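You operate a simulated robot arm through the tools that you are given. There is no shell and no other tool.

The job below is to be done with a simulated robot arm. You get a single attempt, and the scene is never put back.

JOB
Zero the height dial on the setting block.
Fine: lay the block on the anvil, press the plunger down on it, turn the zero knob till the dial shows 0, then lay the block back on the rubber mat.

Only the result counts: the job must be done as asked and must still hold three seconds after the hand-in. Knocking over, shifting, dropping, spilling or breaking anything else fails it.

ROBOT AND FRAMES
A 6-joint arm with a two-finger parallel gripper, fixed in place. Base frame: the origin is on the floor under the middle of its stand, x ahead of it, y to its left, z up; the work surface is at about z = 0.88. Readings come in m, rad, newtons and seconds.
With the tool pointing down near the work surface it reaches from about 0.28 to 0.8 m from the base axis. Its first joint turns from -2.897 to 2.897 rad. Payload 3.43 kg.
The tool frame sits at the grasp point between the pads (the TCP): z along the fingers, y along the line on which they close. The tips reach 0.034 m beyond it. Largest opening 0.128 m; finger width 0.024, thickness 0.012; the body of the gripper, 0.048 by 0.13 m, starts 0.096 m behind the TCP.
Orientation is that of the tool frame in the base frame, as a unit quaternion [x, y, z, w]. With the fingers straight down and closing along the base's y, the tool's x points along the base's -x, its y along +y and its z along -z.

CONTROLS
- The arm moves only by the tool arm_command. Its argument "increments" is a list of rows, each an object (a shift or turn left out is 0, a gripper value left out holds the last) with "delta_pos": the shift along the tool's x, y, z in m, a list of three; "dr": the turn, a rotation vector about the tool's x, y, z in rad, a list of three; "jaw": the gripper command, from -1 (shut) to 1 (fully open), values between in proportion. In form: [{"delta_pos": [dx, dy, dz], "dr": [wx, wy, wz], "jaw": jaw}, ...]. A call has 1 to 20 rows; each row shifts and turns the commanded pose from where the row before left it, along the tool's axes as they then stand. Rows are played at 5 a second. More than 0.05 m and 0.15 rad between two rows, or a gripper value outside its range, and nothing of the call is played. A pose out of reach is approached as far as the arm can. The call stops where the force on the tool passes 40 N (or 10 N more than at its start, if that is more) or the arm is blocked; 0.2 s more then pass. The fingers move at their own pace (about 0.045 m/s each) and stop on an object; they squeeze with about 35 N. The grip force told is the motor's: it shows also when the fingers shut on nothing. Time passes only in rows, and 0.2 s behind the last, so rows that do not move let the fingers close. The reply holds the time, the measured pose of the TCP, the force on the tool along the base axes, the opening and the grip force, in the units named above and with some noise, with the torque about the TCP (base axes, N m) and any sound that the robot's microphone picked up.
- Cameras (640 x 400 px; columns grow to the right, rows downward): "scene" is fixed at [0.0483, 0.4993, 1.466]; the picture's right is [-0.12, -0.99, 0.00], its down [-0.82, 0.10, -0.56] and it looks along [0.56, -0.07, -0.83] (base axes); focal length 252 px, centre (320, 200). "wrist" rides on the gripper at [0.076, -0.011, -0.16] in the tool frame; the picture's right is [0.15, 0.99, 0.00], its down [-0.88, 0.13, -0.46] and it looks along [-0.45, 0.07, 0.89] (tool axes); focal length 234 px, centre (320, 200). There is no depth. A picture from a camera that has moved, and an enlarged one, comes with that camera's place and axes in the base frame and with its lens.
- get_image(camera): a new picture of that camera. It takes no simulated time.
- zoom(camera, box): a new picture of the part [left, top, right, bottom] of that camera's present view, enlarged. It takes no simulated time.
- hand_in(): hands the job in; it is judged then, once.

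Places have to be worked out from the pictures, the camera data and where the tool is seen. Open the gripper and draw the arm clear of the work before you hand the job in, unless the task says otherwise.

The tools are called after "Call:" by a JSON object that holds its "name" and its "arguments". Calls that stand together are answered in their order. arm_command: Moves the arm, as the interface text tells. Its arguments: {"type":"object","properties":{"increments":{"type":"array","items":{"type":"object","properties":{"delta_pos":{"type":"array","items":{"type":"number"}},"dr":{"type":"array","items":{"type":"number"}},"jaw":{"type":"number"}}}}},"required":["increments"]} The other tools are called the same way: get_image (camera) takes a picture; zoom (camera, box) takes an enlarged picture of a part of a camera's view; hand_in () hands the job in.

At the start:

```text
clock: 0.0
ee_pos: [0.3831, 0.3038, 1.1951]
tool_rot: [0.0, 1.0, 0.0, 0.0]
ft_force: [0.1, 0.7, -0.5]
ft_torque: [0.01, -0.02, 0.01]
finger_gap: 0.1281
grip_force: 0.0
```

scene: 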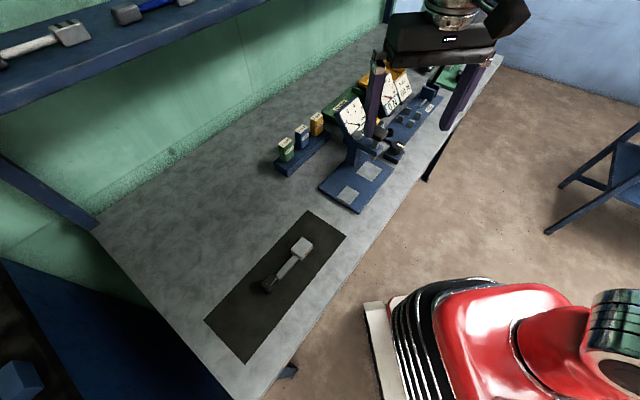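
wrist: 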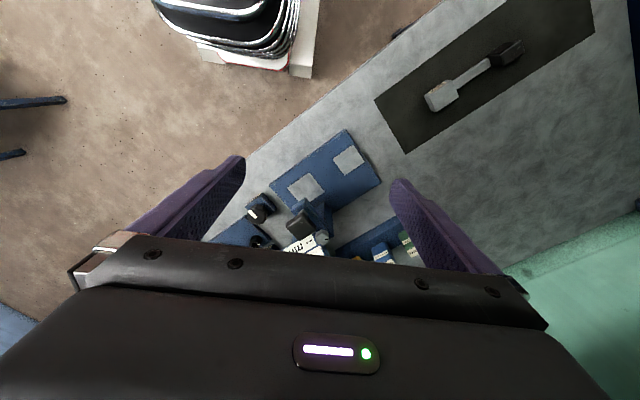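

I'll take enlarged pictures first to identify the block, dial, plunger, anvil and knob.

Call:
{"name": "zoom", "arguments": {"camera": "scene", "box": [260, 50, 480, 220]}}

Call:
{"name": "zoom", "arguments": {"camera": "scene", "box": [190, 200, 360, 370]}}

Call:
{"name": "zoom", "arguments": {"camera": "wrist", "box": [200, 110, 440, 270]}}

```text
2.35 times, centred on (370, 135) of scene
camera zoom: at [0.0483, 0.4993, 1.466], right [-0.12, -0.99, 0.0], down [-0.82, 0.1, -0.56], along [0.56, -0.07, -0.83], focal length 592 px, centre (202, 353)
```

zoom: 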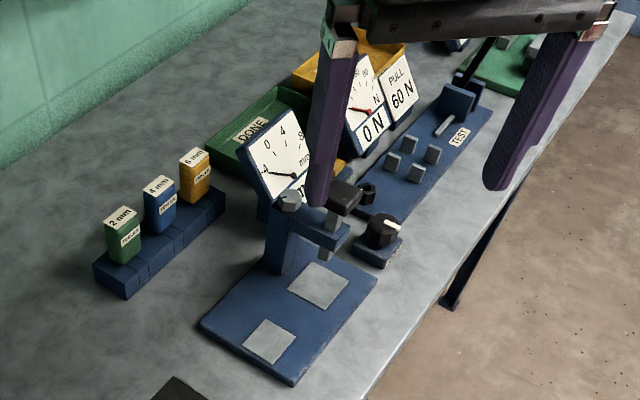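

```text
2.35 times, centred on (275, 285) of scene
camera zoom: at [0.0483, 0.4993, 1.466], right [-0.12, -0.99, 0.0], down [-0.82, 0.1, -0.56], along [0.56, -0.07, -0.83], focal length 592 px, centre (426, 0)
```

zoom: 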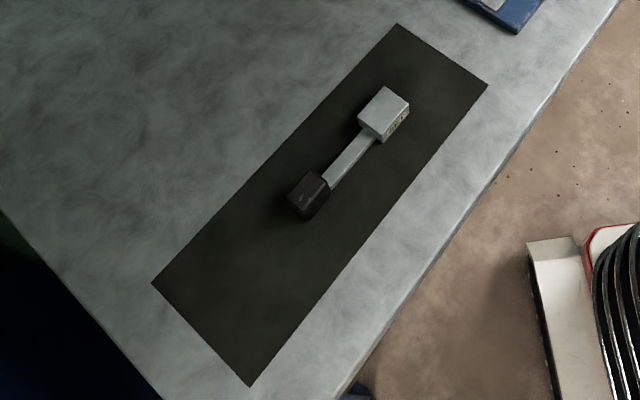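

```text
2.50 times, centred on (320, 190) of wrist
camera zoom: at [0.3073, 0.2925, 1.3552], right [-0.15, 0.99, 0.0], down [0.88, 0.13, 0.46], along [0.45, 0.07, -0.89], focal length 585 px, centre (320, 225)
```

zoom: 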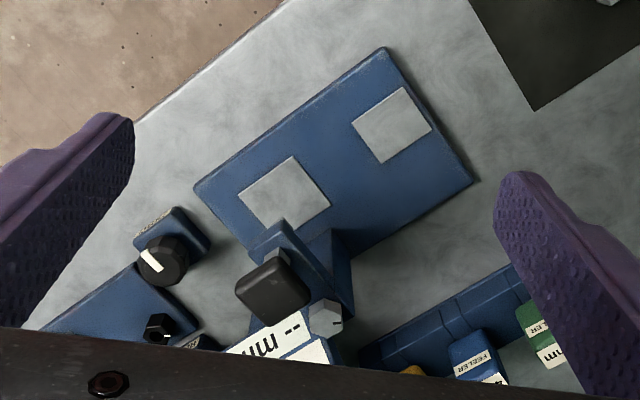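

The setting block looks to be the metal cube with a dark handle on the mat, and the gauge stands with its blue base at about (0.50, 0.33). The gripper hides the dial, so I move the arm toward -y to get a clear view.

Call:
{"name": "arm_command", "arguments": {"increments": [{"delta_pos": [0, -0.05, 0], "jaw": 1}, {"delta_pos": [0, -0.05, 0]}, {"delta_pos": [0, -0.05, 0]}, {"delta_pos": [0, -0.05, 0]}, {"delta_pos": [0, -0.05, 0]}, {"delta_pos": [0, -0.05, 0]}]}}

```text
clock: 1.4
ee_pos: [0.3811, 0.0025, 1.1956]
tool_rot: [0.0, 1.0, 0.0, 0.0]
ft_force: [0.6, -1.1, 0.7]
ft_torque: [0.02, 0.01, 0.0]
finger_gap: 0.1281
grip_force: 0.1
```

Arm moved aside; now I look at the scene again, enlarged.

Call:
{"name": "zoom", "arguments": {"camera": "scene", "box": [310, 70, 430, 220]}}

Call:
{"name": "zoom", "arguments": {"camera": "scene", "box": [260, 40, 520, 200]}}

Call:
{"name": "get_image", "arguments": {"camera": "wrist"}}

```text
2.67 times, centred on (370, 145) of scene
camera zoom: at [0.0483, 0.4993, 1.466], right [-0.12, -0.99, 0.0], down [-0.82, 0.1, -0.56], along [0.56, -0.07, -0.83], focal length 671 px, centre (187, 347)
```

zoom: 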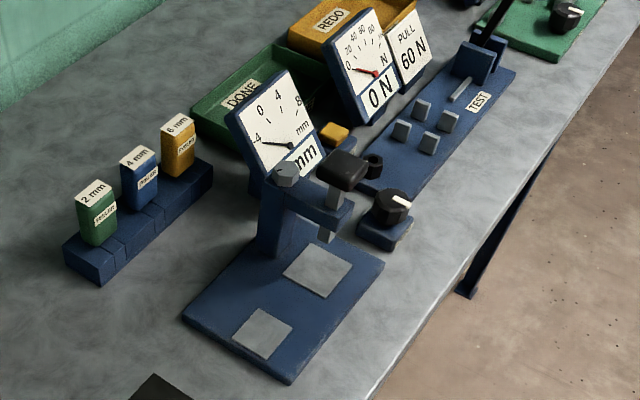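

```text
2.46 times, centred on (390, 120) of scene
camera zoom: at [0.0483, 0.4993, 1.466], right [-0.12, -0.99, 0.0], down [-0.82, 0.1, -0.56], along [0.56, -0.07, -0.83], focal length 619 px, centre (148, 397)
```

zoom: 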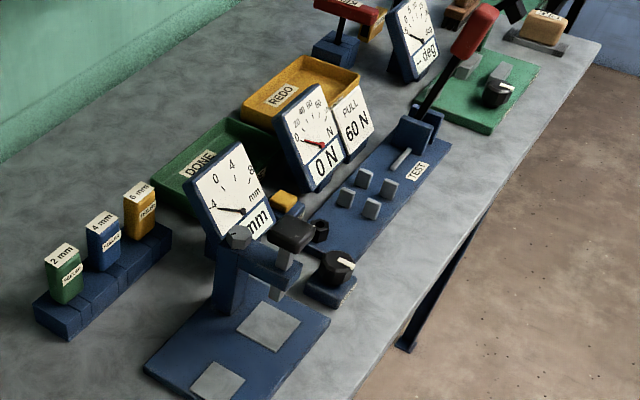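

```text
taken
camera wrist: at [0.306, -0.0086, 1.3556], right [-0.15, 0.99, 0.0], down [0.88, 0.13, 0.46], along [0.45, 0.07, -0.89], focal length 234 px, centre (320, 200)
```

wrist: 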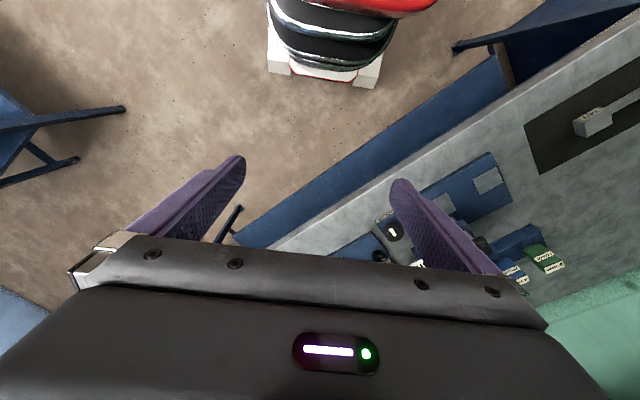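

The dial is visible now; I enlarge further the dial, the knob block and the plunger.

Call:
{"name": "zoom", "arguments": {"camera": "scene", "box": [335, 90, 375, 130]}}

Call:
{"name": "zoom", "arguments": {"camera": "scene", "box": [350, 115, 410, 165]}}

Call:
{"name": "zoom", "arguments": {"camera": "scene", "box": [250, 225, 320, 295]}}

```text
10.00 times, centred on (355, 110) of scene
camera zoom: at [0.0483, 0.4993, 1.466], right [-0.12, -0.99, 0.0], down [-0.82, 0.1, -0.56], along [0.56, -0.07, -0.83], focal length 2515 px, centre (-30, 1100)
```

zoom: 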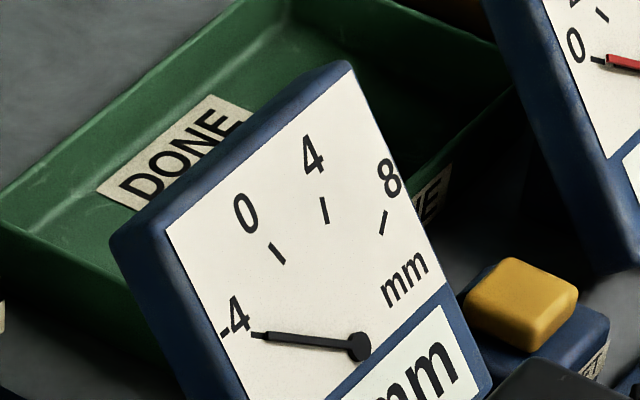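

```text
8.00 times, centred on (380, 140) of scene
camera zoom: at [0.0483, 0.4993, 1.466], right [-0.12, -0.99, 0.0], down [-0.82, 0.1, -0.56], along [0.56, -0.07, -0.83], focal length 2012 px, centre (-160, 680)
```

zoom: 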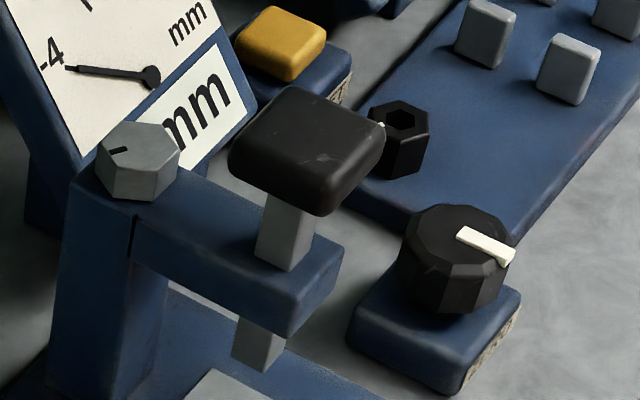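

```text
5.71 times, centred on (285, 260) of scene
camera zoom: at [0.0483, 0.4993, 1.466], right [-0.12, -0.99, 0.0], down [-0.82, 0.1, -0.56], along [0.56, -0.07, -0.83], focal length 1437 px, centre (520, -143)
```

zoom: 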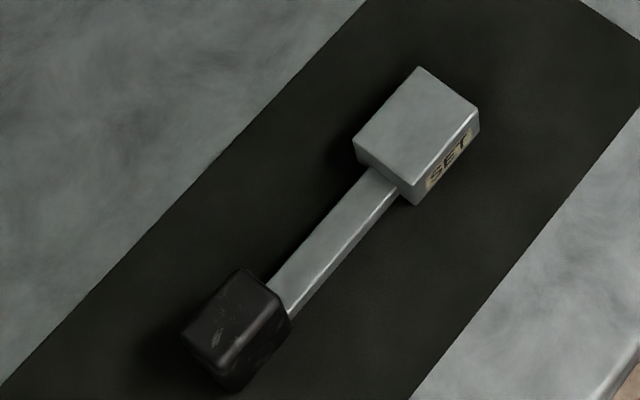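

The "SET" block with its dark handle is on the mat, and the needle rests at -4 with the plunger free. To read the labels on the knob block, I bring the wrist camera round to the front of the bench.

Call:
{"name": "arm_command", "arguments": {"increments": [{"delta_pos": [-0.0215, 0.0266, 0.0239]}, {"delta_pos": [-0.0215, 0.0266, 0.0239]}, {"delta_pos": [-0.0215, 0.0266, 0.0239]}, {"delta_pos": [-0.0215, 0.0266, 0.0239]}, {"dr": [0, 0, -0.131]}, {"dr": [0, 0, -0.131]}, {"dr": [0, 0, -0.131]}, {"dr": [0, 0, -0.131]}, {"dr": [0, 0, -0.131]}, {"dr": [0, 0, -0.131]}, {"dr": [0, -0.125, 0]}, {"dr": [0, -0.125, 0]}, {"dr": [0, -0.125, 0]}, {"dr": [0, -0.125, 0]}]}}

Call:
{"name": "get_image", "arguments": {"camera": "wrist"}}

```text
clock: 4.4
ee_pos: [0.4683, 0.1104, 1.0991]
tool_rot: [-0.372, 0.894, 0.096, 0.23]
ft_force: [0.4, 0.0, 0.2]
ft_torque: [0.02, 0.01, 0.01]
finger_gap: 0.1281
grip_force: 0.0
```

```text
taken
camera wrist: at [0.3759, 0.0006, 1.204], right [-0.79, 0.61, -0.07], down [0.3, 0.48, 0.82], along [0.54, 0.63, -0.56], focal length 234 px, centre (320, 200)
```

wrist: 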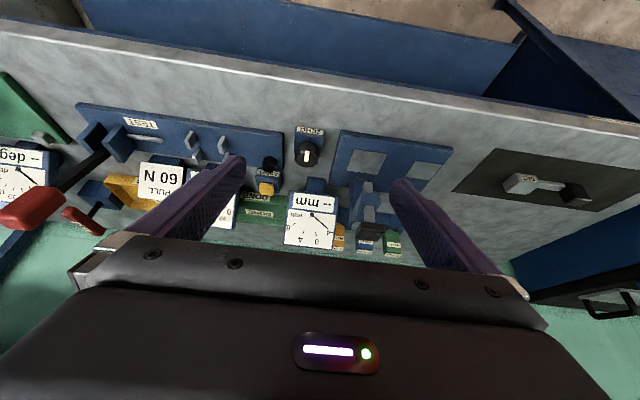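

The instrument is now seen from the front (upside down). I enlarge the labels.

Call:
{"name": "zoom", "arguments": {"camera": "wrist", "box": [285, 115, 345, 175]}}

Call:
{"name": "zoom", "arguments": {"camera": "wrist", "box": [230, 140, 350, 250]}}

Call:
{"name": "zoom", "arguments": {"camera": "wrist", "box": [320, 120, 470, 260]}}

Call:
{"name": "zoom", "arguments": {"camera": "wrist", "box": [470, 140, 630, 220]}}

```text
6.67 times, centred on (315, 145) of wrist
camera zoom: at [0.3759, 0.0006, 1.204], right [-0.79, 0.61, -0.07], down [0.3, 0.48, 0.82], along [0.54, 0.63, -0.56], focal length 1561 px, centre (353, 567)
```

zoom: 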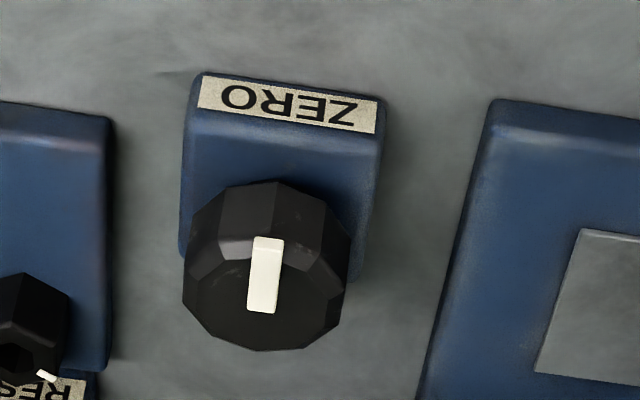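

```text
3.64 times, centred on (290, 195) of wrist
camera zoom: at [0.3759, 0.0006, 1.204], right [-0.79, 0.61, -0.07], down [0.3, 0.48, 0.82], along [0.54, 0.63, -0.56], focal length 852 px, centre (429, 218)
```

zoom: 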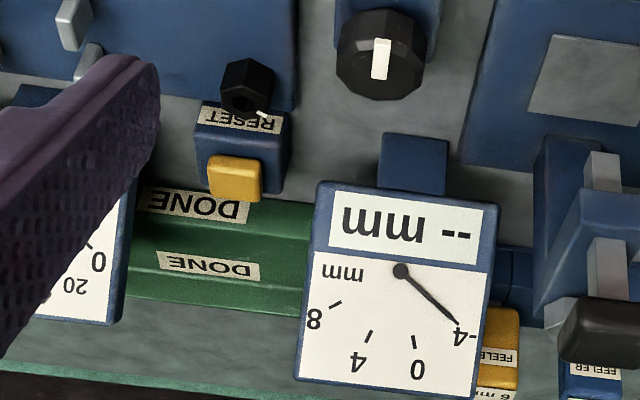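

```text
2.86 times, centred on (395, 190) of wrist
camera zoom: at [0.3759, 0.0006, 1.204], right [-0.79, 0.61, -0.07], down [0.3, 0.48, 0.82], along [0.54, 0.63, -0.56], focal length 669 px, centre (106, 229)
```

zoom: 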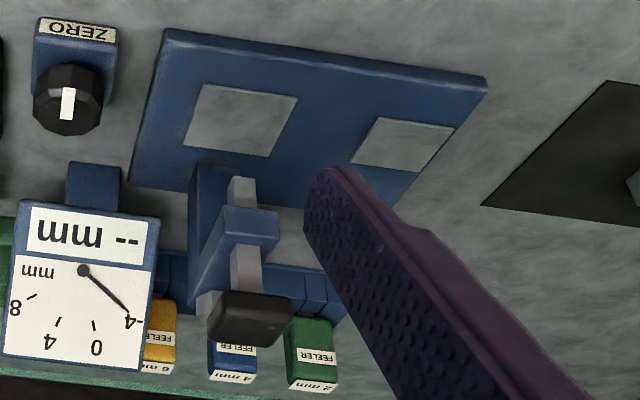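

```text
4.00 times, centred on (550, 180) of wrist
camera zoom: at [0.3759, 0.0006, 1.204], right [-0.79, 0.61, -0.07], down [0.3, 0.48, 0.82], along [0.54, 0.63, -0.56], focal length 937 px, centre (-600, 280)
```

zoom: 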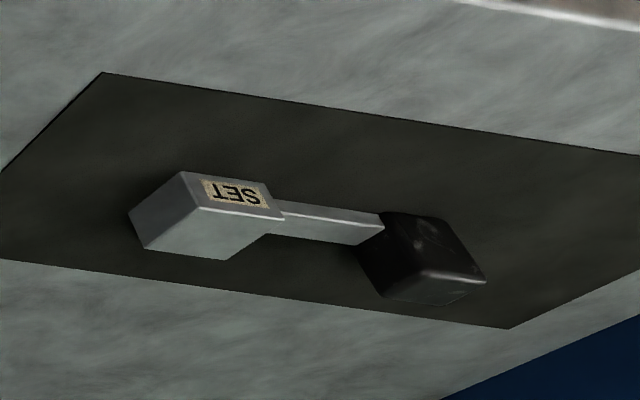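

The black knob is labelled ZERO, the yellow button RESET. The anvil is the pad under the plunger at about (0.515, 0.294); the other pad looks like a rest for the handle. I straighten the tool and turn it so that it closes across the handle (about +45° yaw).

Call:
{"name": "arm_command", "arguments": {"increments": [{"dr": [0, 0.125, 0]}, {"dr": [0, 0.125, 0]}, {"dr": [0, 0.125, 0]}, {"dr": [0, 0.125, 0]}, {"dr": [0, 0, 0.131]}, {"dr": [0, 0, 0.131]}, {"dr": [0, 0, 0.131]}, {"dr": [0, 0, 0.131]}, {"dr": [0, 0, 0.131]}, {"dr": [0, 0, 0.131]}, {"dr": [0, 0, 0.131]}, {"dr": [0, 0, 0.131]}, {"dr": [0, 0, 0.131]}, {"dr": [0, 0, 0.131]}, {"dr": [0, 0, 0.131]}, {"dr": [0, 0, 0.131]}]}}

Call:
{"name": "get_image", "arguments": {"camera": "wrist"}}

```text
clock: 7.8
ee_pos: [0.4684, 0.1099, 1.1004]
tool_rot: [0.383, 0.924, 0.0, 0.0]
ft_force: [0.5, 0.5, 0.0]
ft_torque: [0.0, 0.01, 0.01]
finger_gap: 0.128
grip_force: 0.1
```

```text
taken
camera wrist: at [0.4079, 0.1556, 1.2601], right [0.6, 0.8, 0.0], down [0.71, -0.53, 0.46], along [0.37, -0.27, -0.89], focal length 234 px, centre (320, 200)
```

wrist: 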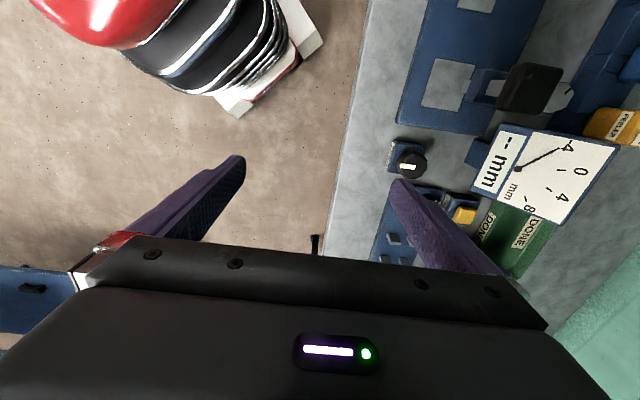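

Orientation is now right for the handle. I move over the left part of the gauge to view the pads, plunger and block from above.

Call:
{"name": "arm_command", "arguments": {"increments": [{"delta_pos": [0.0445, 0.0167, -0.008]}, {"delta_pos": [0.0445, 0.0167, -0.008]}, {"delta_pos": [0.0445, 0.0167, -0.008]}, {"delta_pos": [0.0445, 0.0167, -0.008]}, {"delta_pos": [0.0445, 0.0167, -0.008]}, {"delta_pos": [0.0445, 0.0167, -0.008]}]}}

Call:
{"name": "get_image", "arguments": {"camera": "wrist"}}

Call:
{"name": "zoom", "arguments": {"camera": "wrist", "box": [240, 40, 400, 240]}}

```text
clock: 9.2
ee_pos: [0.3508, 0.3702, 1.147]
tool_rot: [0.383, 0.924, 0.0, 0.0]
ft_force: [0.5, 0.7, -0.1]
ft_torque: [0.01, -0.02, 0.05]
finger_gap: 0.1279
grip_force: 0.1
```

```text
taken
camera wrist: at [0.2897, 0.4157, 1.3082], right [0.6, 0.8, 0.0], down [0.71, -0.53, 0.46], along [0.37, -0.27, -0.89], focal length 234 px, centre (320, 200)
```

wrist: 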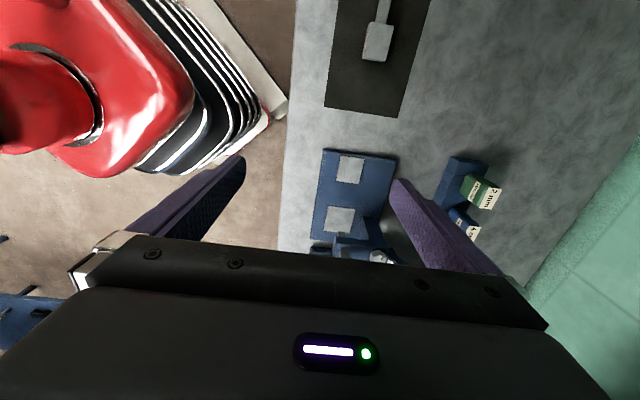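

```text
2.00 times, centred on (320, 140) of wrist
camera zoom: at [0.2897, 0.4157, 1.3082], right [0.6, 0.8, 0.0], down [0.71, -0.53, 0.46], along [0.37, -0.27, -0.89], focal length 468 px, centre (320, 320)
```

zoom: 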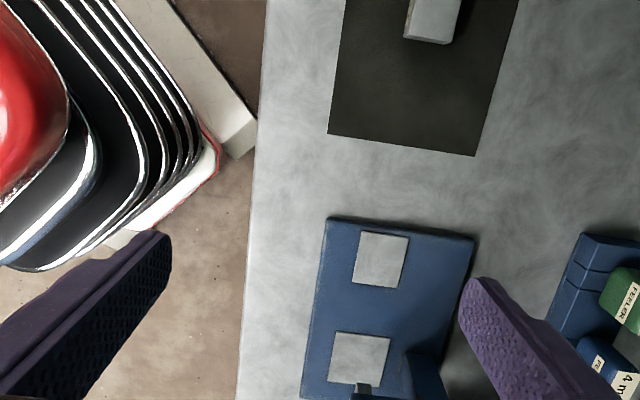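

From here I see the mat, block and both pads lined up at about 45°. I go over the block's handle for a closer look.

Call:
{"name": "arm_command", "arguments": {"increments": [{"delta_pos": [0.0433, 0.0119, 0.018]}, {"delta_pos": [0.0433, 0.0119, 0.018]}, {"delta_pos": [0.0433, 0.0119, 0.018]}, {"delta_pos": [0.0433, 0.0119, 0.018]}, {"delta_pos": [0.0433, 0.0119, 0.018]}]}}

Call:
{"name": "get_image", "arguments": {"camera": "wrist"}}

Call:
{"name": "zoom", "arguments": {"camera": "wrist", "box": [240, 80, 400, 240]}}

Call:
{"name": "zoom", "arguments": {"camera": "scene", "box": [330, 70, 410, 210]}}

```text
clock: 10.4
ee_pos: [0.2398, 0.5649, 1.06]
tool_rot: [0.384, 0.923, 0.0, 0.0]
ft_force: [0.1, -0.7, -0.1]
ft_torque: [0.03, -0.01, -0.02]
finger_gap: 0.1279
grip_force: 0.0
```

```text
taken
camera wrist: at [0.1788, 0.6104, 1.2183], right [0.6, 0.8, 0.0], down [0.71, -0.53, 0.46], along [0.37, -0.27, -0.89], focal length 234 px, centre (320, 200)
```

wrist: 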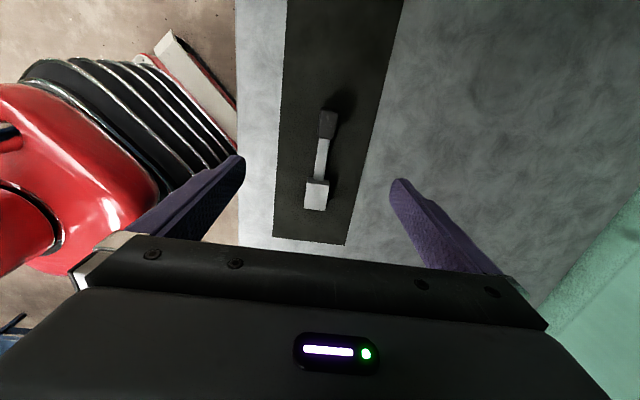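

```text
2.50 times, centred on (320, 160) of wrist
camera zoom: at [0.1788, 0.6104, 1.2183], right [0.6, 0.8, 0.0], down [0.71, -0.53, 0.46], along [0.37, -0.27, -0.89], focal length 585 px, centre (320, 300)
```

zoom: 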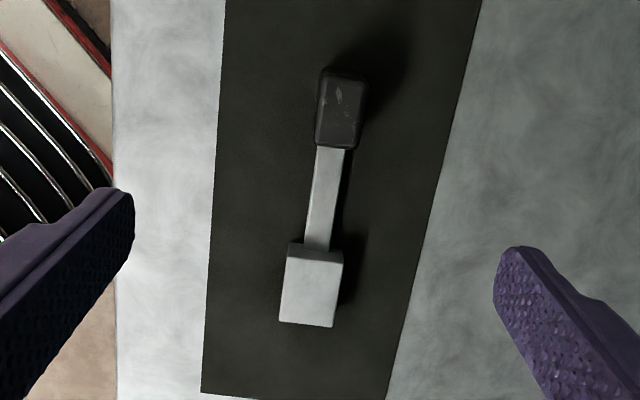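

```text
2.86 times, centred on (370, 140) of scene
camera zoom: at [0.0483, 0.4993, 1.466], right [-0.12, -0.99, 0.0], down [-0.82, 0.1, -0.56], along [0.56, -0.07, -0.83], focal length 718 px, centre (177, 371)
```

zoom: 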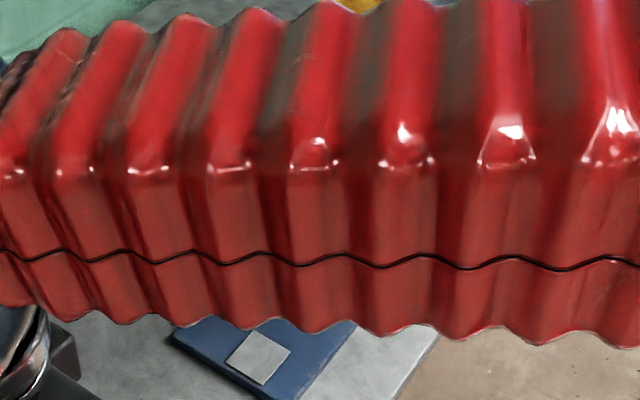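

The handle is aligned with my tool x axis: the dark grip is about 0.026 m behind the TCP along tool x and 0.0075 m along tool y. I line up over it and go down to z ≈ 0.96, then check.

Call:
{"name": "arm_command", "arguments": {"increments": [{"delta_pos": [0.012, 0.0038, 0.03]}, {"delta_pos": [0.012, 0.0037, 0.03]}, {"delta_pos": [0, 0, 0.03]}, {"delta_pos": [0, 0, 0]}]}}

Call:
{"name": "get_image", "arguments": {"camera": "wrist"}}

Call:
{"name": "zoom", "arguments": {"camera": "wrist", "box": [240, 120, 400, 240]}}

Call:
{"name": "zoom", "arguments": {"camera": "scene", "box": [190, 200, 360, 320]}}

```text
clock: 11.4
ee_pos: [0.228, 0.5872, 0.9673]
tool_rot: [0.383, 0.924, 0.0, 0.0]
ft_force: [0.2, 0.0, -0.8]
ft_torque: [0.0, 0.01, 0.0]
finger_gap: 0.1279
grip_force: 0.1
```

```text
taken
camera wrist: at [0.1673, 0.6333, 1.1277], right [0.6, 0.8, 0.0], down [0.71, -0.53, 0.46], along [0.37, -0.27, -0.89], focal length 234 px, centre (320, 200)
```

wrist: 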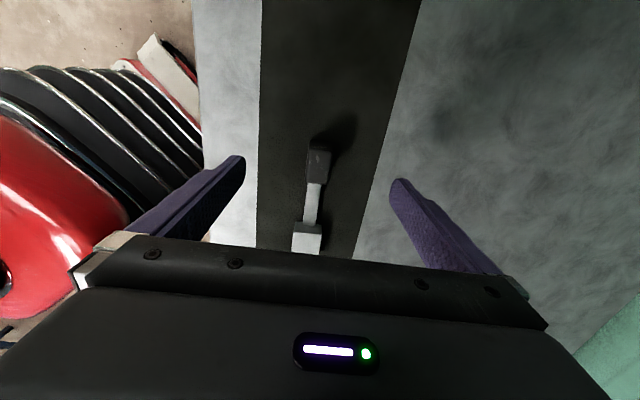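

```text
3.33 times, centred on (320, 180) of wrist
camera zoom: at [0.1673, 0.6333, 1.1277], right [0.6, 0.8, 0.0], down [0.71, -0.53, 0.46], along [0.37, -0.27, -0.89], focal length 781 px, centre (320, 267)
```

zoom: 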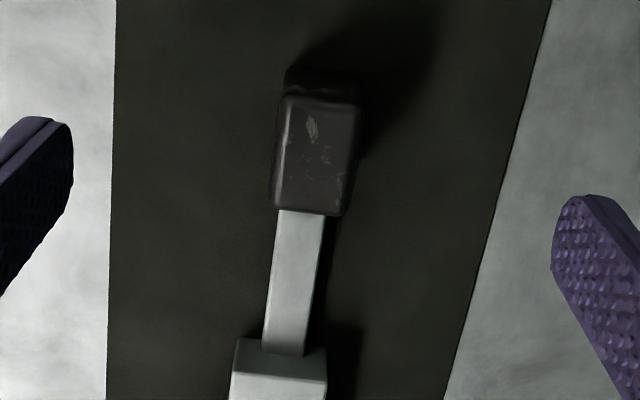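

```text
3.33 times, centred on (275, 260) of scene
camera zoom: at [0.0483, 0.4993, 1.466], right [-0.12, -0.99, 0.0], down [-0.82, 0.1, -0.56], along [0.56, -0.07, -0.83], focal length 838 px, centre (470, 0)
```

zoom: 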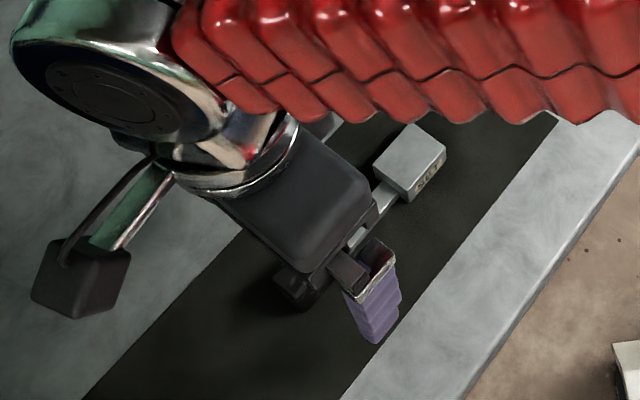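

The grip is centred between the fingers (y offset under 1 mm). I go down to TCP z ≈ 0.922 (tips about 5 mm above the mat), then close.

Call:
{"name": "arm_command", "arguments": {"increments": [{"delta_pos": [0, 0, 0.015]}, {"delta_pos": [0, 0, 0.015]}, {"delta_pos": [0, 0, 0.01]}, {"delta_pos": [0, 0, 0.005]}, {"delta_pos": [0, 0, 0]}]}}

Call:
{"name": "get_image", "arguments": {"camera": "wrist"}}

```text
clock: 12.6
ee_pos: [0.2284, 0.5886, 0.9227]
tool_rot: [0.383, 0.924, 0.0, 0.0]
ft_force: [-0.3, 0.0, -0.4]
ft_torque: [-0.05, -0.05, -0.01]
finger_gap: 0.128
grip_force: 0.0
```

```text
taken
camera wrist: at [0.1672, 0.6333, 1.0828], right [0.6, 0.8, 0.0], down [0.71, -0.53, 0.46], along [0.37, -0.27, -0.89], focal length 234 px, centre (320, 200)
```

wrist: 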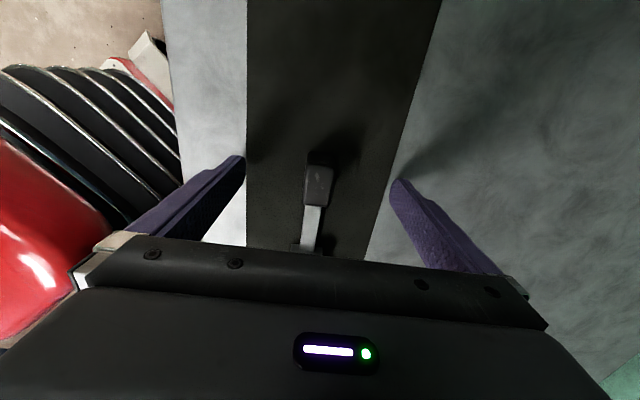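

No contact, and the grip is between the fingers. I close the gripper.

Call:
{"name": "arm_command", "arguments": {"increments": [{"jaw": -1}, {"jaw": -1}, {"jaw": -1}, {"jaw": -1}, {"jaw": -1}, {"jaw": -1}, {"jaw": -1}, {"jaw": -1}, {"jaw": -1}]}}

Call:
{"name": "zoom", "arguments": {"camera": "wrist", "box": [240, 120, 400, 240]}}

```text
clock: 14.6
ee_pos: [0.2275, 0.5882, 0.9227]
tool_rot: [0.382, 0.924, 0.001, 0.0]
ft_force: [-0.9, -1.3, 1.1]
ft_torque: [-0.05, 0.05, -0.05]
finger_gap: 0.0238
grip_force: 34.6
```

```text
3.33 times, centred on (320, 180) of wrist
camera zoom: at [0.1671, 0.6333, 1.0829], right [0.6, 0.8, 0.0], down [0.71, -0.53, 0.46], along [0.37, -0.27, -0.89], focal length 781 px, centre (320, 267)
```

zoom: 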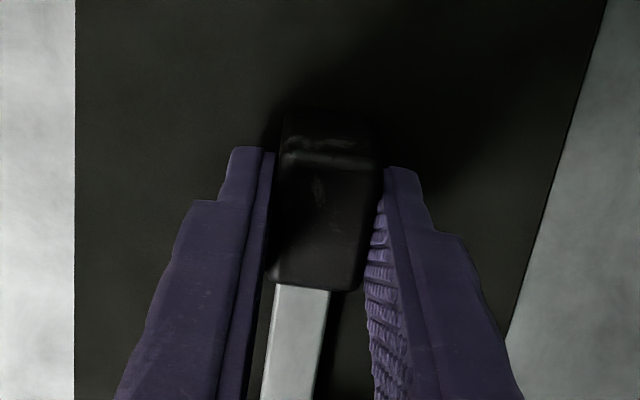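

The grip is held (gap 0.024 m, 34.6 N). I lift gently and check the load and tilt.

Call:
{"name": "arm_command", "arguments": {"increments": [{"delta_pos": [0, 0, -0.01]}, {"delta_pos": [0, 0, -0.015]}, {"delta_pos": [0, 0, -0.025]}, {"delta_pos": [0, 0, -0.025]}, {"delta_pos": [0, 0, 0]}, {"delta_pos": [0, 0, 0]}]}}

Call:
{"name": "get_image", "arguments": {"camera": "wrist"}}

Call:
{"name": "zoom", "arguments": {"camera": "scene", "box": [190, 180, 360, 320]}}

```text
clock: 16.0
ee_pos: [0.2275, 0.5865, 0.9974]
tool_rot: [0.383, 0.924, 0.0, 0.0]
ft_force: [-0.7, -0.2, -2.9]
ft_torque: [0.06, 0.09, -0.01]
finger_gap: 0.0234
grip_force: 34.9
```

```text
taken
camera wrist: at [0.1669, 0.6324, 1.1576], right [0.6, 0.8, 0.0], down [0.71, -0.53, 0.46], along [0.37, -0.27, -0.89], focal length 234 px, centre (320, 200)
```

wrist: 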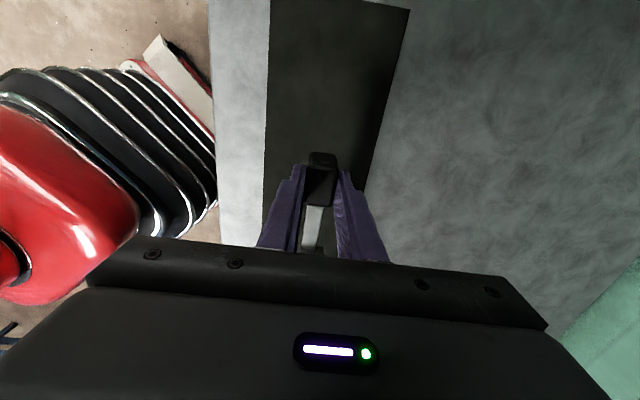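

```text
2.86 times, centred on (275, 250) of scene
camera zoom: at [0.0483, 0.4993, 1.466], right [-0.12, -0.99, 0.0], down [-0.82, 0.1, -0.56], along [0.56, -0.07, -0.83], focal length 718 px, centre (449, 57)
```

zoom: 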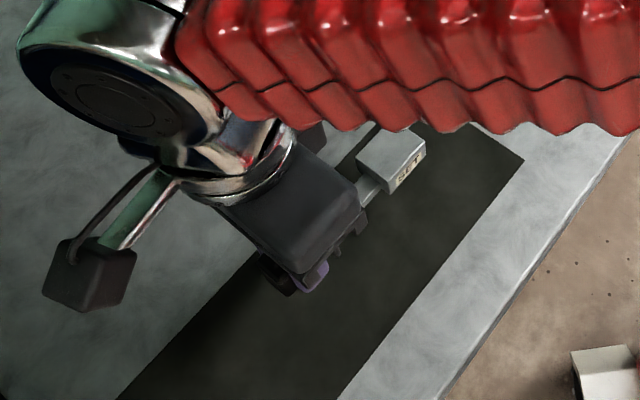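

The block is lifted level and the load is about 2.9 N. Before carrying it, I check which parts of the gauge the scene camera can see with the arm here.

Call:
{"name": "get_image", "arguments": {"camera": "scene"}}

```text
taken
```

scene: 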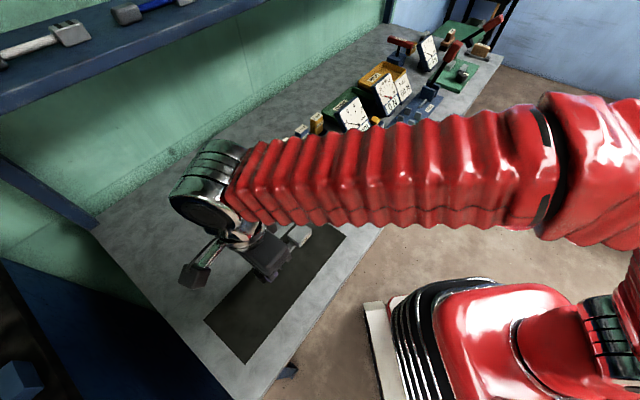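

I raise the block and carry it part-way along the bench toward the gauge, stopping well before the plunger to look.

Call:
{"name": "arm_command", "arguments": {"increments": [{"delta_pos": [0, 0, -0.045]}, {"delta_pos": [0, 0, -0.04]}, {"delta_pos": [-0.03, 0, 0]}, {"delta_pos": [-0.04, 0, 0]}, {"delta_pos": [-0.04, 0, 0]}, {"delta_pos": [-0.04, 0, 0]}, {"delta_pos": [-0.03, 0, 0]}, {"delta_pos": [-0.01, 0, 0]}, {"delta_pos": [0, 0, 0]}]}}

Call:
{"name": "get_image", "arguments": {"camera": "scene"}}

Call:
{"name": "get_image", "arguments": {"camera": "wrist"}}

```text
clock: 18.0
ee_pos: [0.3618, 0.4533, 1.0825]
tool_rot: [0.383, 0.924, 0.001, 0.0]
ft_force: [-0.3, 0.4, -1.9]
ft_torque: [0.1, 0.11, -0.04]
finger_gap: 0.0235
grip_force: 34.9
```

```text
taken
```

scene: 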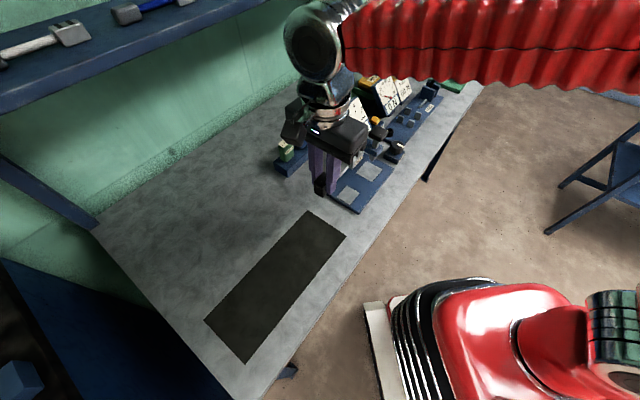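

```text
taken
camera wrist: at [0.3014, 0.4982, 1.2433], right [0.6, 0.8, 0.0], down [0.71, -0.53, 0.46], along [0.37, -0.27, -0.89], focal length 234 px, centre (320, 200)
```

wrist: 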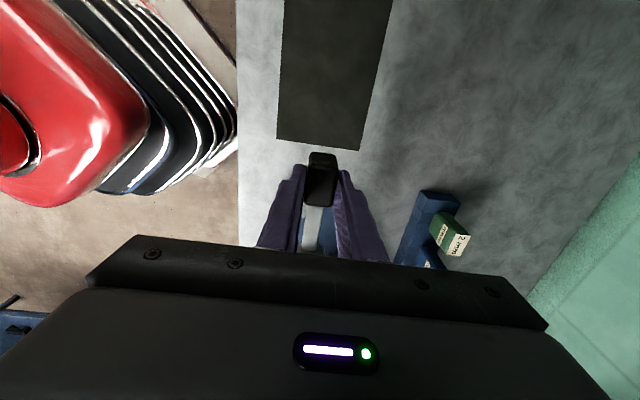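

The scene camera now shows the pads; I enlarge this part.

Call:
{"name": "zoom", "arguments": {"camera": "scene", "box": [300, 90, 430, 220]}}

Call:
{"name": "zoom", "arguments": {"camera": "scene", "box": [335, 130, 405, 220]}}

```text
3.08 times, centred on (365, 155) of scene
camera zoom: at [0.0483, 0.4993, 1.466], right [-0.12, -0.99, 0.0], down [-0.82, 0.1, -0.56], along [0.56, -0.07, -0.83], focal length 774 px, centre (182, 338)
```

zoom: 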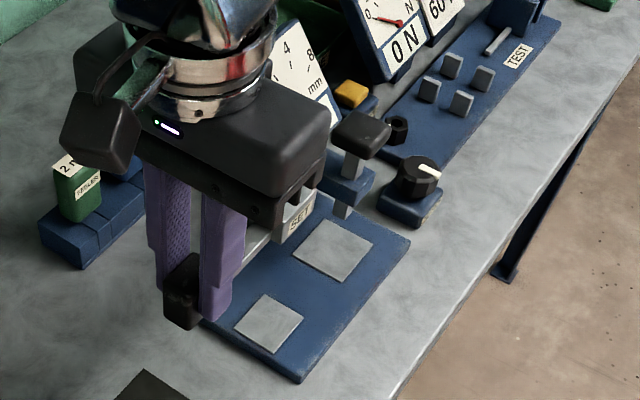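

```text
4.44 times, centred on (370, 175) of scene
camera zoom: at [0.0483, 0.4993, 1.466], right [-0.12, -0.99, 0.0], down [-0.82, 0.1, -0.56], along [0.56, -0.07, -0.83], focal length 1118 px, centre (98, 311)
```

zoom: 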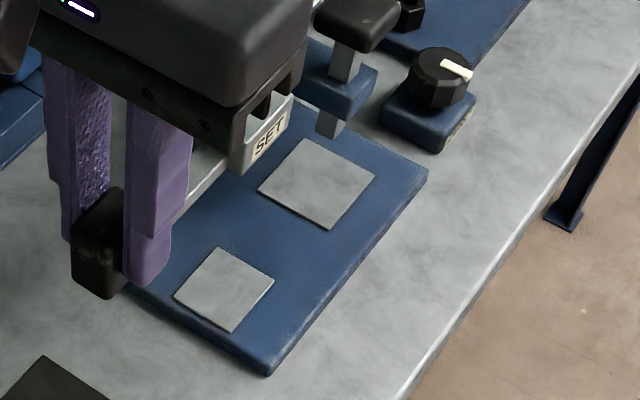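

The anvil top works out to about (0.522, 0.294, 0.89), the plunger tip hangs near z ≈ 0.938, and the block (about 0.023 m tall) sits 0.104 m ahead of the TCP. I go down here, short of the plunger, to z ≈ 0.945 and check from the scene.

Call:
{"name": "arm_command", "arguments": {"increments": [{"delta_pos": [0, 0, 0.04]}, {"delta_pos": [0, 0, 0.04]}, {"delta_pos": [0, 0, 0.035]}, {"delta_pos": [0, 0, 0.0225]}, {"delta_pos": [0, 0, 0]}]}}

Call:
{"name": "zoom", "arguments": {"camera": "scene", "box": [300, 90, 430, 220]}}

Call:
{"name": "get_image", "arguments": {"camera": "wrist"}}

```text
clock: 19.2
ee_pos: [0.362, 0.4525, 0.9467]
tool_rot: [0.383, 0.924, -0.001, 0.0]
ft_force: [1.1, -0.2, -2.8]
ft_torque: [0.09, 0.09, 0.0]
finger_gap: 0.0235
grip_force: 34.6
```

```text
3.08 times, centred on (365, 155) of scene
camera zoom: at [0.0483, 0.4993, 1.466], right [-0.12, -0.99, 0.0], down [-0.82, 0.1, -0.56], along [0.56, -0.07, -0.83], focal length 774 px, centre (182, 338)
```

zoom: 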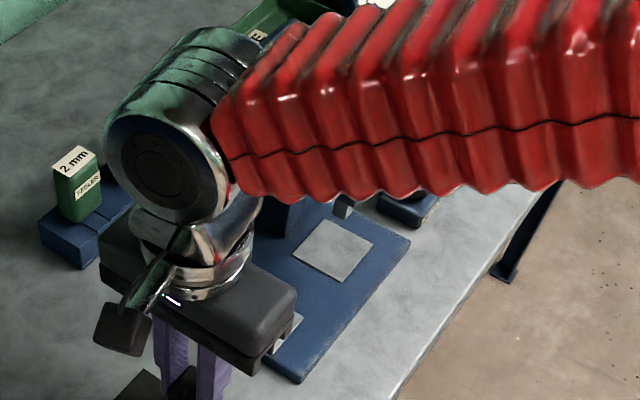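

```text
taken
camera wrist: at [0.3009, 0.498, 1.1055], right [0.6, 0.8, 0.0], down [0.71, -0.53, 0.46], along [0.37, -0.27, -0.89], focal length 234 px, centre (320, 200)
```

wrist: 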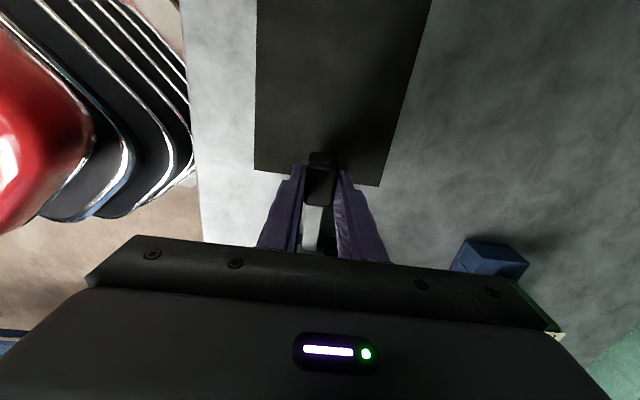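

No contact, tool level. I advance 0.12 m along the bench (tool -x) at this height so the block slides under the plunger, about 15 mm above the anvil.

Call:
{"name": "arm_command", "arguments": {"increments": [{"delta_pos": [-0.02, 0, 0]}, {"delta_pos": [-0.02, 0, 0]}, {"delta_pos": [-0.02, 0, 0]}, {"delta_pos": [-0.02, 0, 0]}, {"delta_pos": [0, 0, 0]}]}}

Call:
{"name": "zoom", "arguments": {"camera": "scene", "box": [300, 90, 430, 220]}}

Call:
{"name": "get_image", "arguments": {"camera": "wrist"}}

```text
clock: 20.4
ee_pos: [0.4185, 0.3981, 0.9454]
tool_rot: [0.383, 0.924, 0.0, 0.0]
ft_force: [-0.3, 0.4, -2.9]
ft_torque: [0.09, 0.11, 0.0]
finger_gap: 0.0235
grip_force: 35.1
```

```text
3.08 times, centred on (365, 155) of scene
camera zoom: at [0.0483, 0.4993, 1.466], right [-0.12, -0.99, 0.0], down [-0.82, 0.1, -0.56], along [0.56, -0.07, -0.83], focal length 774 px, centre (182, 338)
```

zoom: 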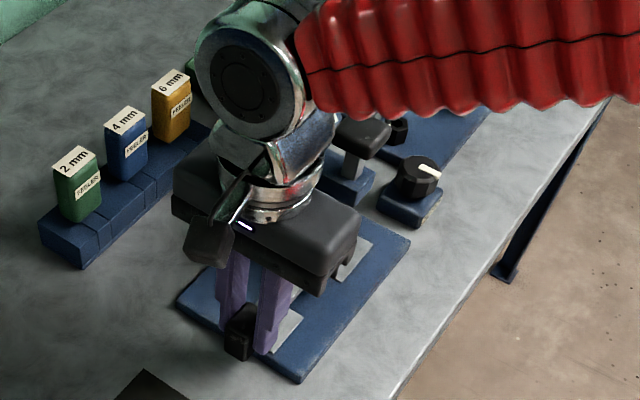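

```text
taken
camera wrist: at [0.3581, 0.4418, 1.1055], right [0.6, 0.8, 0.0], down [0.71, -0.53, 0.46], along [0.37, -0.27, -0.89], focal length 234 px, centre (320, 200)
```

wrist: 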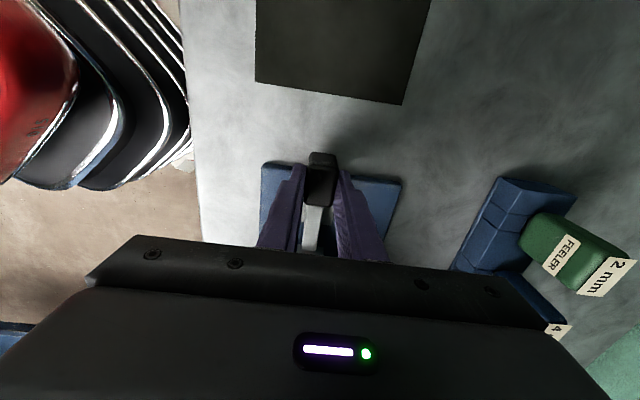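

Free so far; the plate edge in the wrist view agrees with my estimate within 3 mm. I advance the remaining 0.0425 m, then lower to about z = 0.936.

Call:
{"name": "arm_command", "arguments": {"increments": [{"delta_pos": [-0.015, 0, 0]}, {"delta_pos": [-0.015, 0, 0]}, {"delta_pos": [-0.0125, 0, 0]}, {"delta_pos": [0, 0, 0]}, {"delta_pos": [0, 0, 0.005]}, {"delta_pos": [0, 0, 0.004]}, {"delta_pos": [0, 0, 0]}]}}

Call:
{"name": "zoom", "arguments": {"camera": "scene", "box": [320, 90, 430, 200]}}

Call:
{"name": "get_image", "arguments": {"camera": "wrist"}}

```text
clock: 22.0
ee_pos: [0.4487, 0.3664, 0.9381]
tool_rot: [0.382, 0.924, 0.001, 0.0]
ft_force: [-3.2, -3.4, 24.2]
ft_torque: [-0.24, 0.21, -0.01]
finger_gap: 0.0237
grip_force: 34.8
```

```text
3.64 times, centred on (375, 145) of scene
camera zoom: at [0.0483, 0.4993, 1.466], right [-0.12, -0.99, 0.0], down [-0.82, 0.1, -0.56], along [0.56, -0.07, -0.83], focal length 914 px, centre (120, 400)
```

zoom: 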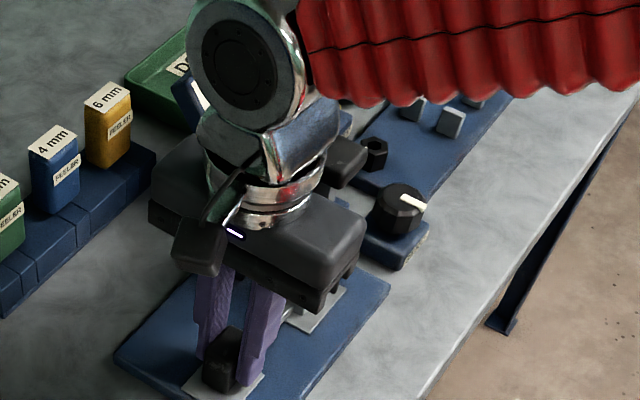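

```text
taken
camera wrist: at [0.3882, 0.412, 1.0985], right [0.6, 0.8, 0.0], down [0.71, -0.53, 0.46], along [0.37, -0.27, -0.89], focal length 234 px, centre (320, 200)
```

wrist: 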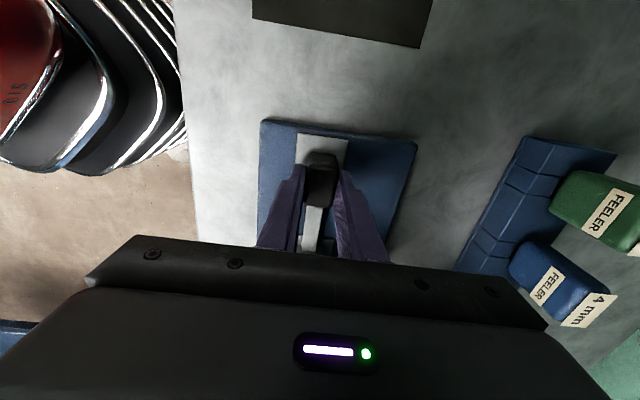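

Contact: 24 N upward at z = 0.938, with the line of force near the grip. I look closely before doing anything else.

Call:
{"name": "zoom", "arguments": {"camera": "wrist", "box": [250, 110, 420, 260]}}

Call:
{"name": "zoom", "arguments": {"camera": "scene", "box": [335, 150, 395, 210]}}

```text
2.67 times, centred on (335, 185) of wrist
camera zoom: at [0.3882, 0.412, 1.0985], right [0.6, 0.8, 0.0], down [0.71, -0.53, 0.46], along [0.37, -0.27, -0.89], focal length 624 px, centre (280, 240)
```

zoom: 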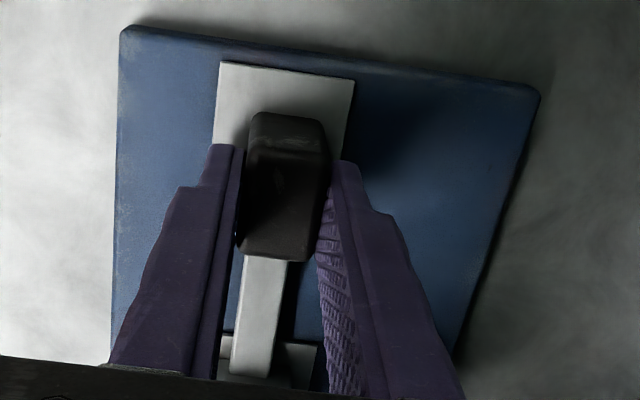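

```text
6.67 times, centred on (365, 180) of scene
camera zoom: at [0.0483, 0.4993, 1.466], right [-0.12, -0.99, 0.0], down [-0.82, 0.1, -0.56], along [0.56, -0.07, -0.83], focal length 1677 px, centre (20, 333)
```

zoom: 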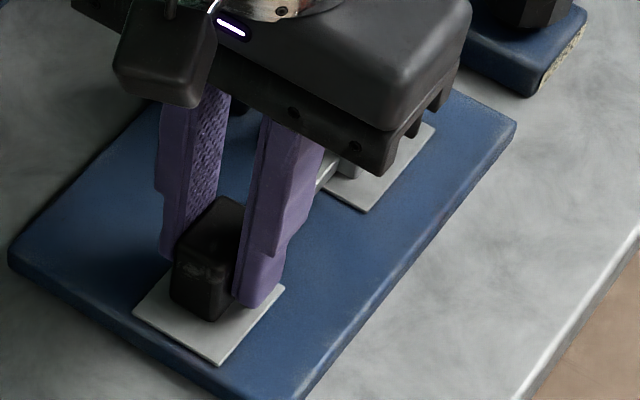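

The grip is resting on the second pad. I zoom on the block end to see how it lies relative to the anvil.

Call:
{"name": "zoom", "arguments": {"camera": "scene", "box": [365, 160, 395, 190]}}

Call:
{"name": "zoom", "arguments": {"camera": "wrist", "box": [290, 200, 350, 260]}}

```text
13.33 times, centred on (380, 175) of scene
camera zoom: at [0.0483, 0.4993, 1.466], right [-0.12, -0.99, 0.0], down [-0.82, 0.1, -0.56], along [0.56, -0.07, -0.83], focal length 3353 px, centre (-480, 533)
```

zoom: 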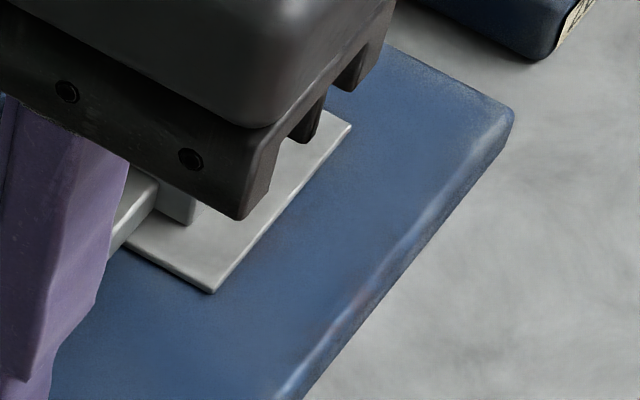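

```text
6.67 times, centred on (320, 230) of wrist
camera zoom: at [0.3882, 0.412, 1.0985], right [0.6, 0.8, 0.0], down [0.71, -0.53, 0.46], along [0.37, -0.27, -0.89], focal length 1561 px, centre (320, 0)
```

zoom: 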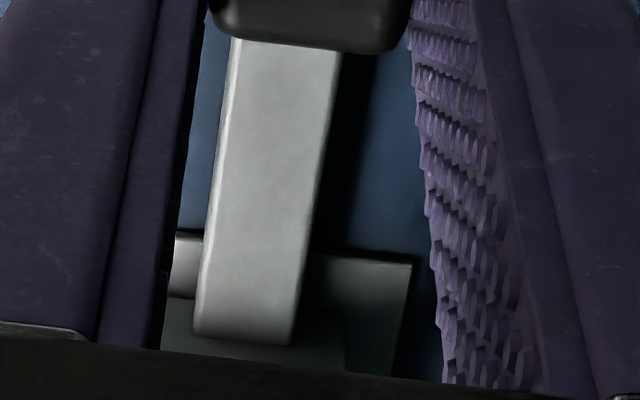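

The block lies on the anvil, within 3–4 mm of its middle, and the grip is on the rest pad. I ease off the downward push by 2 mm and check the force before opening.

Call:
{"name": "arm_command", "arguments": {"increments": [{"delta_pos": [0, 0, -0.001]}, {"delta_pos": [0, 0, -0.0005]}, {"delta_pos": [0, 0, 0]}]}}

```text
clock: 22.8
ee_pos: [0.4489, 0.3669, 0.9387]
tool_rot: [0.382, 0.924, 0.001, 0.0]
ft_force: [4.4, 3.8, 15.8]
ft_torque: [-0.09, -0.18, 0.02]
finger_gap: 0.0234
grip_force: 35.1
```

Call:
{"name": "arm_command", "arguments": {"increments": [{"delta_pos": [0, 0, -0.001]}, {"delta_pos": [0, 0, -0.001]}, {"delta_pos": [0, 0, 0]}]}}

```text
clock: 23.6
ee_pos: [0.4478, 0.3662, 0.9396]
tool_rot: [0.383, 0.924, -0.001, 0.0]
ft_force: [0.3, -0.2, -1.9]
ft_torque: [0.15, 0.07, 0.04]
finger_gap: 0.0235
grip_force: 34.3
```

The load is nearly released (force close to the hanging weight), so the block is just at the pads. I open the fingers moderately.

Call:
{"name": "arm_command", "arguments": {"increments": [{"delta_pos": [0, 0, 0.0005]}, {"jaw": -0.75}, {"jaw": -0.5}, {"jaw": -0.2}, {"jaw": -0.2}, {"jaw": -0.2}, {"jaw": -0.2}]}}

Call:
{"name": "zoom", "arguments": {"camera": "wrist", "box": [250, 110, 420, 260]}}

```text
clock: 25.2
ee_pos: [0.4506, 0.3664, 0.9387]
tool_rot: [0.383, 0.924, 0.001, 0.0]
ft_force: [0.1, -0.5, 0.2]
ft_torque: [-0.02, -0.04, -0.02]
finger_gap: 0.0512
grip_force: 0.0
```

```text
2.67 times, centred on (335, 185) of wrist
camera zoom: at [0.3884, 0.4118, 1.0997], right [0.6, 0.8, 0.0], down [0.71, -0.53, 0.46], along [0.37, -0.27, -0.89], focal length 624 px, centre (280, 240)
```

zoom: 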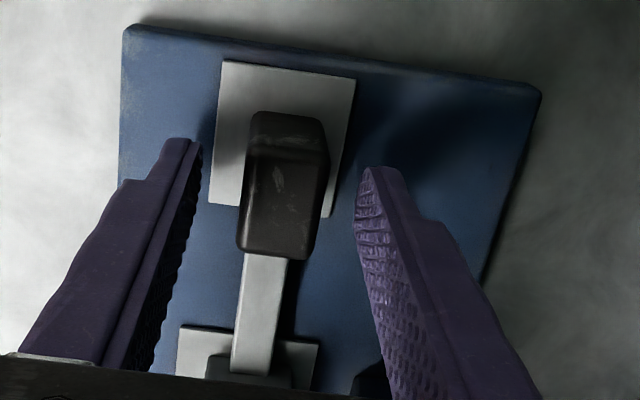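

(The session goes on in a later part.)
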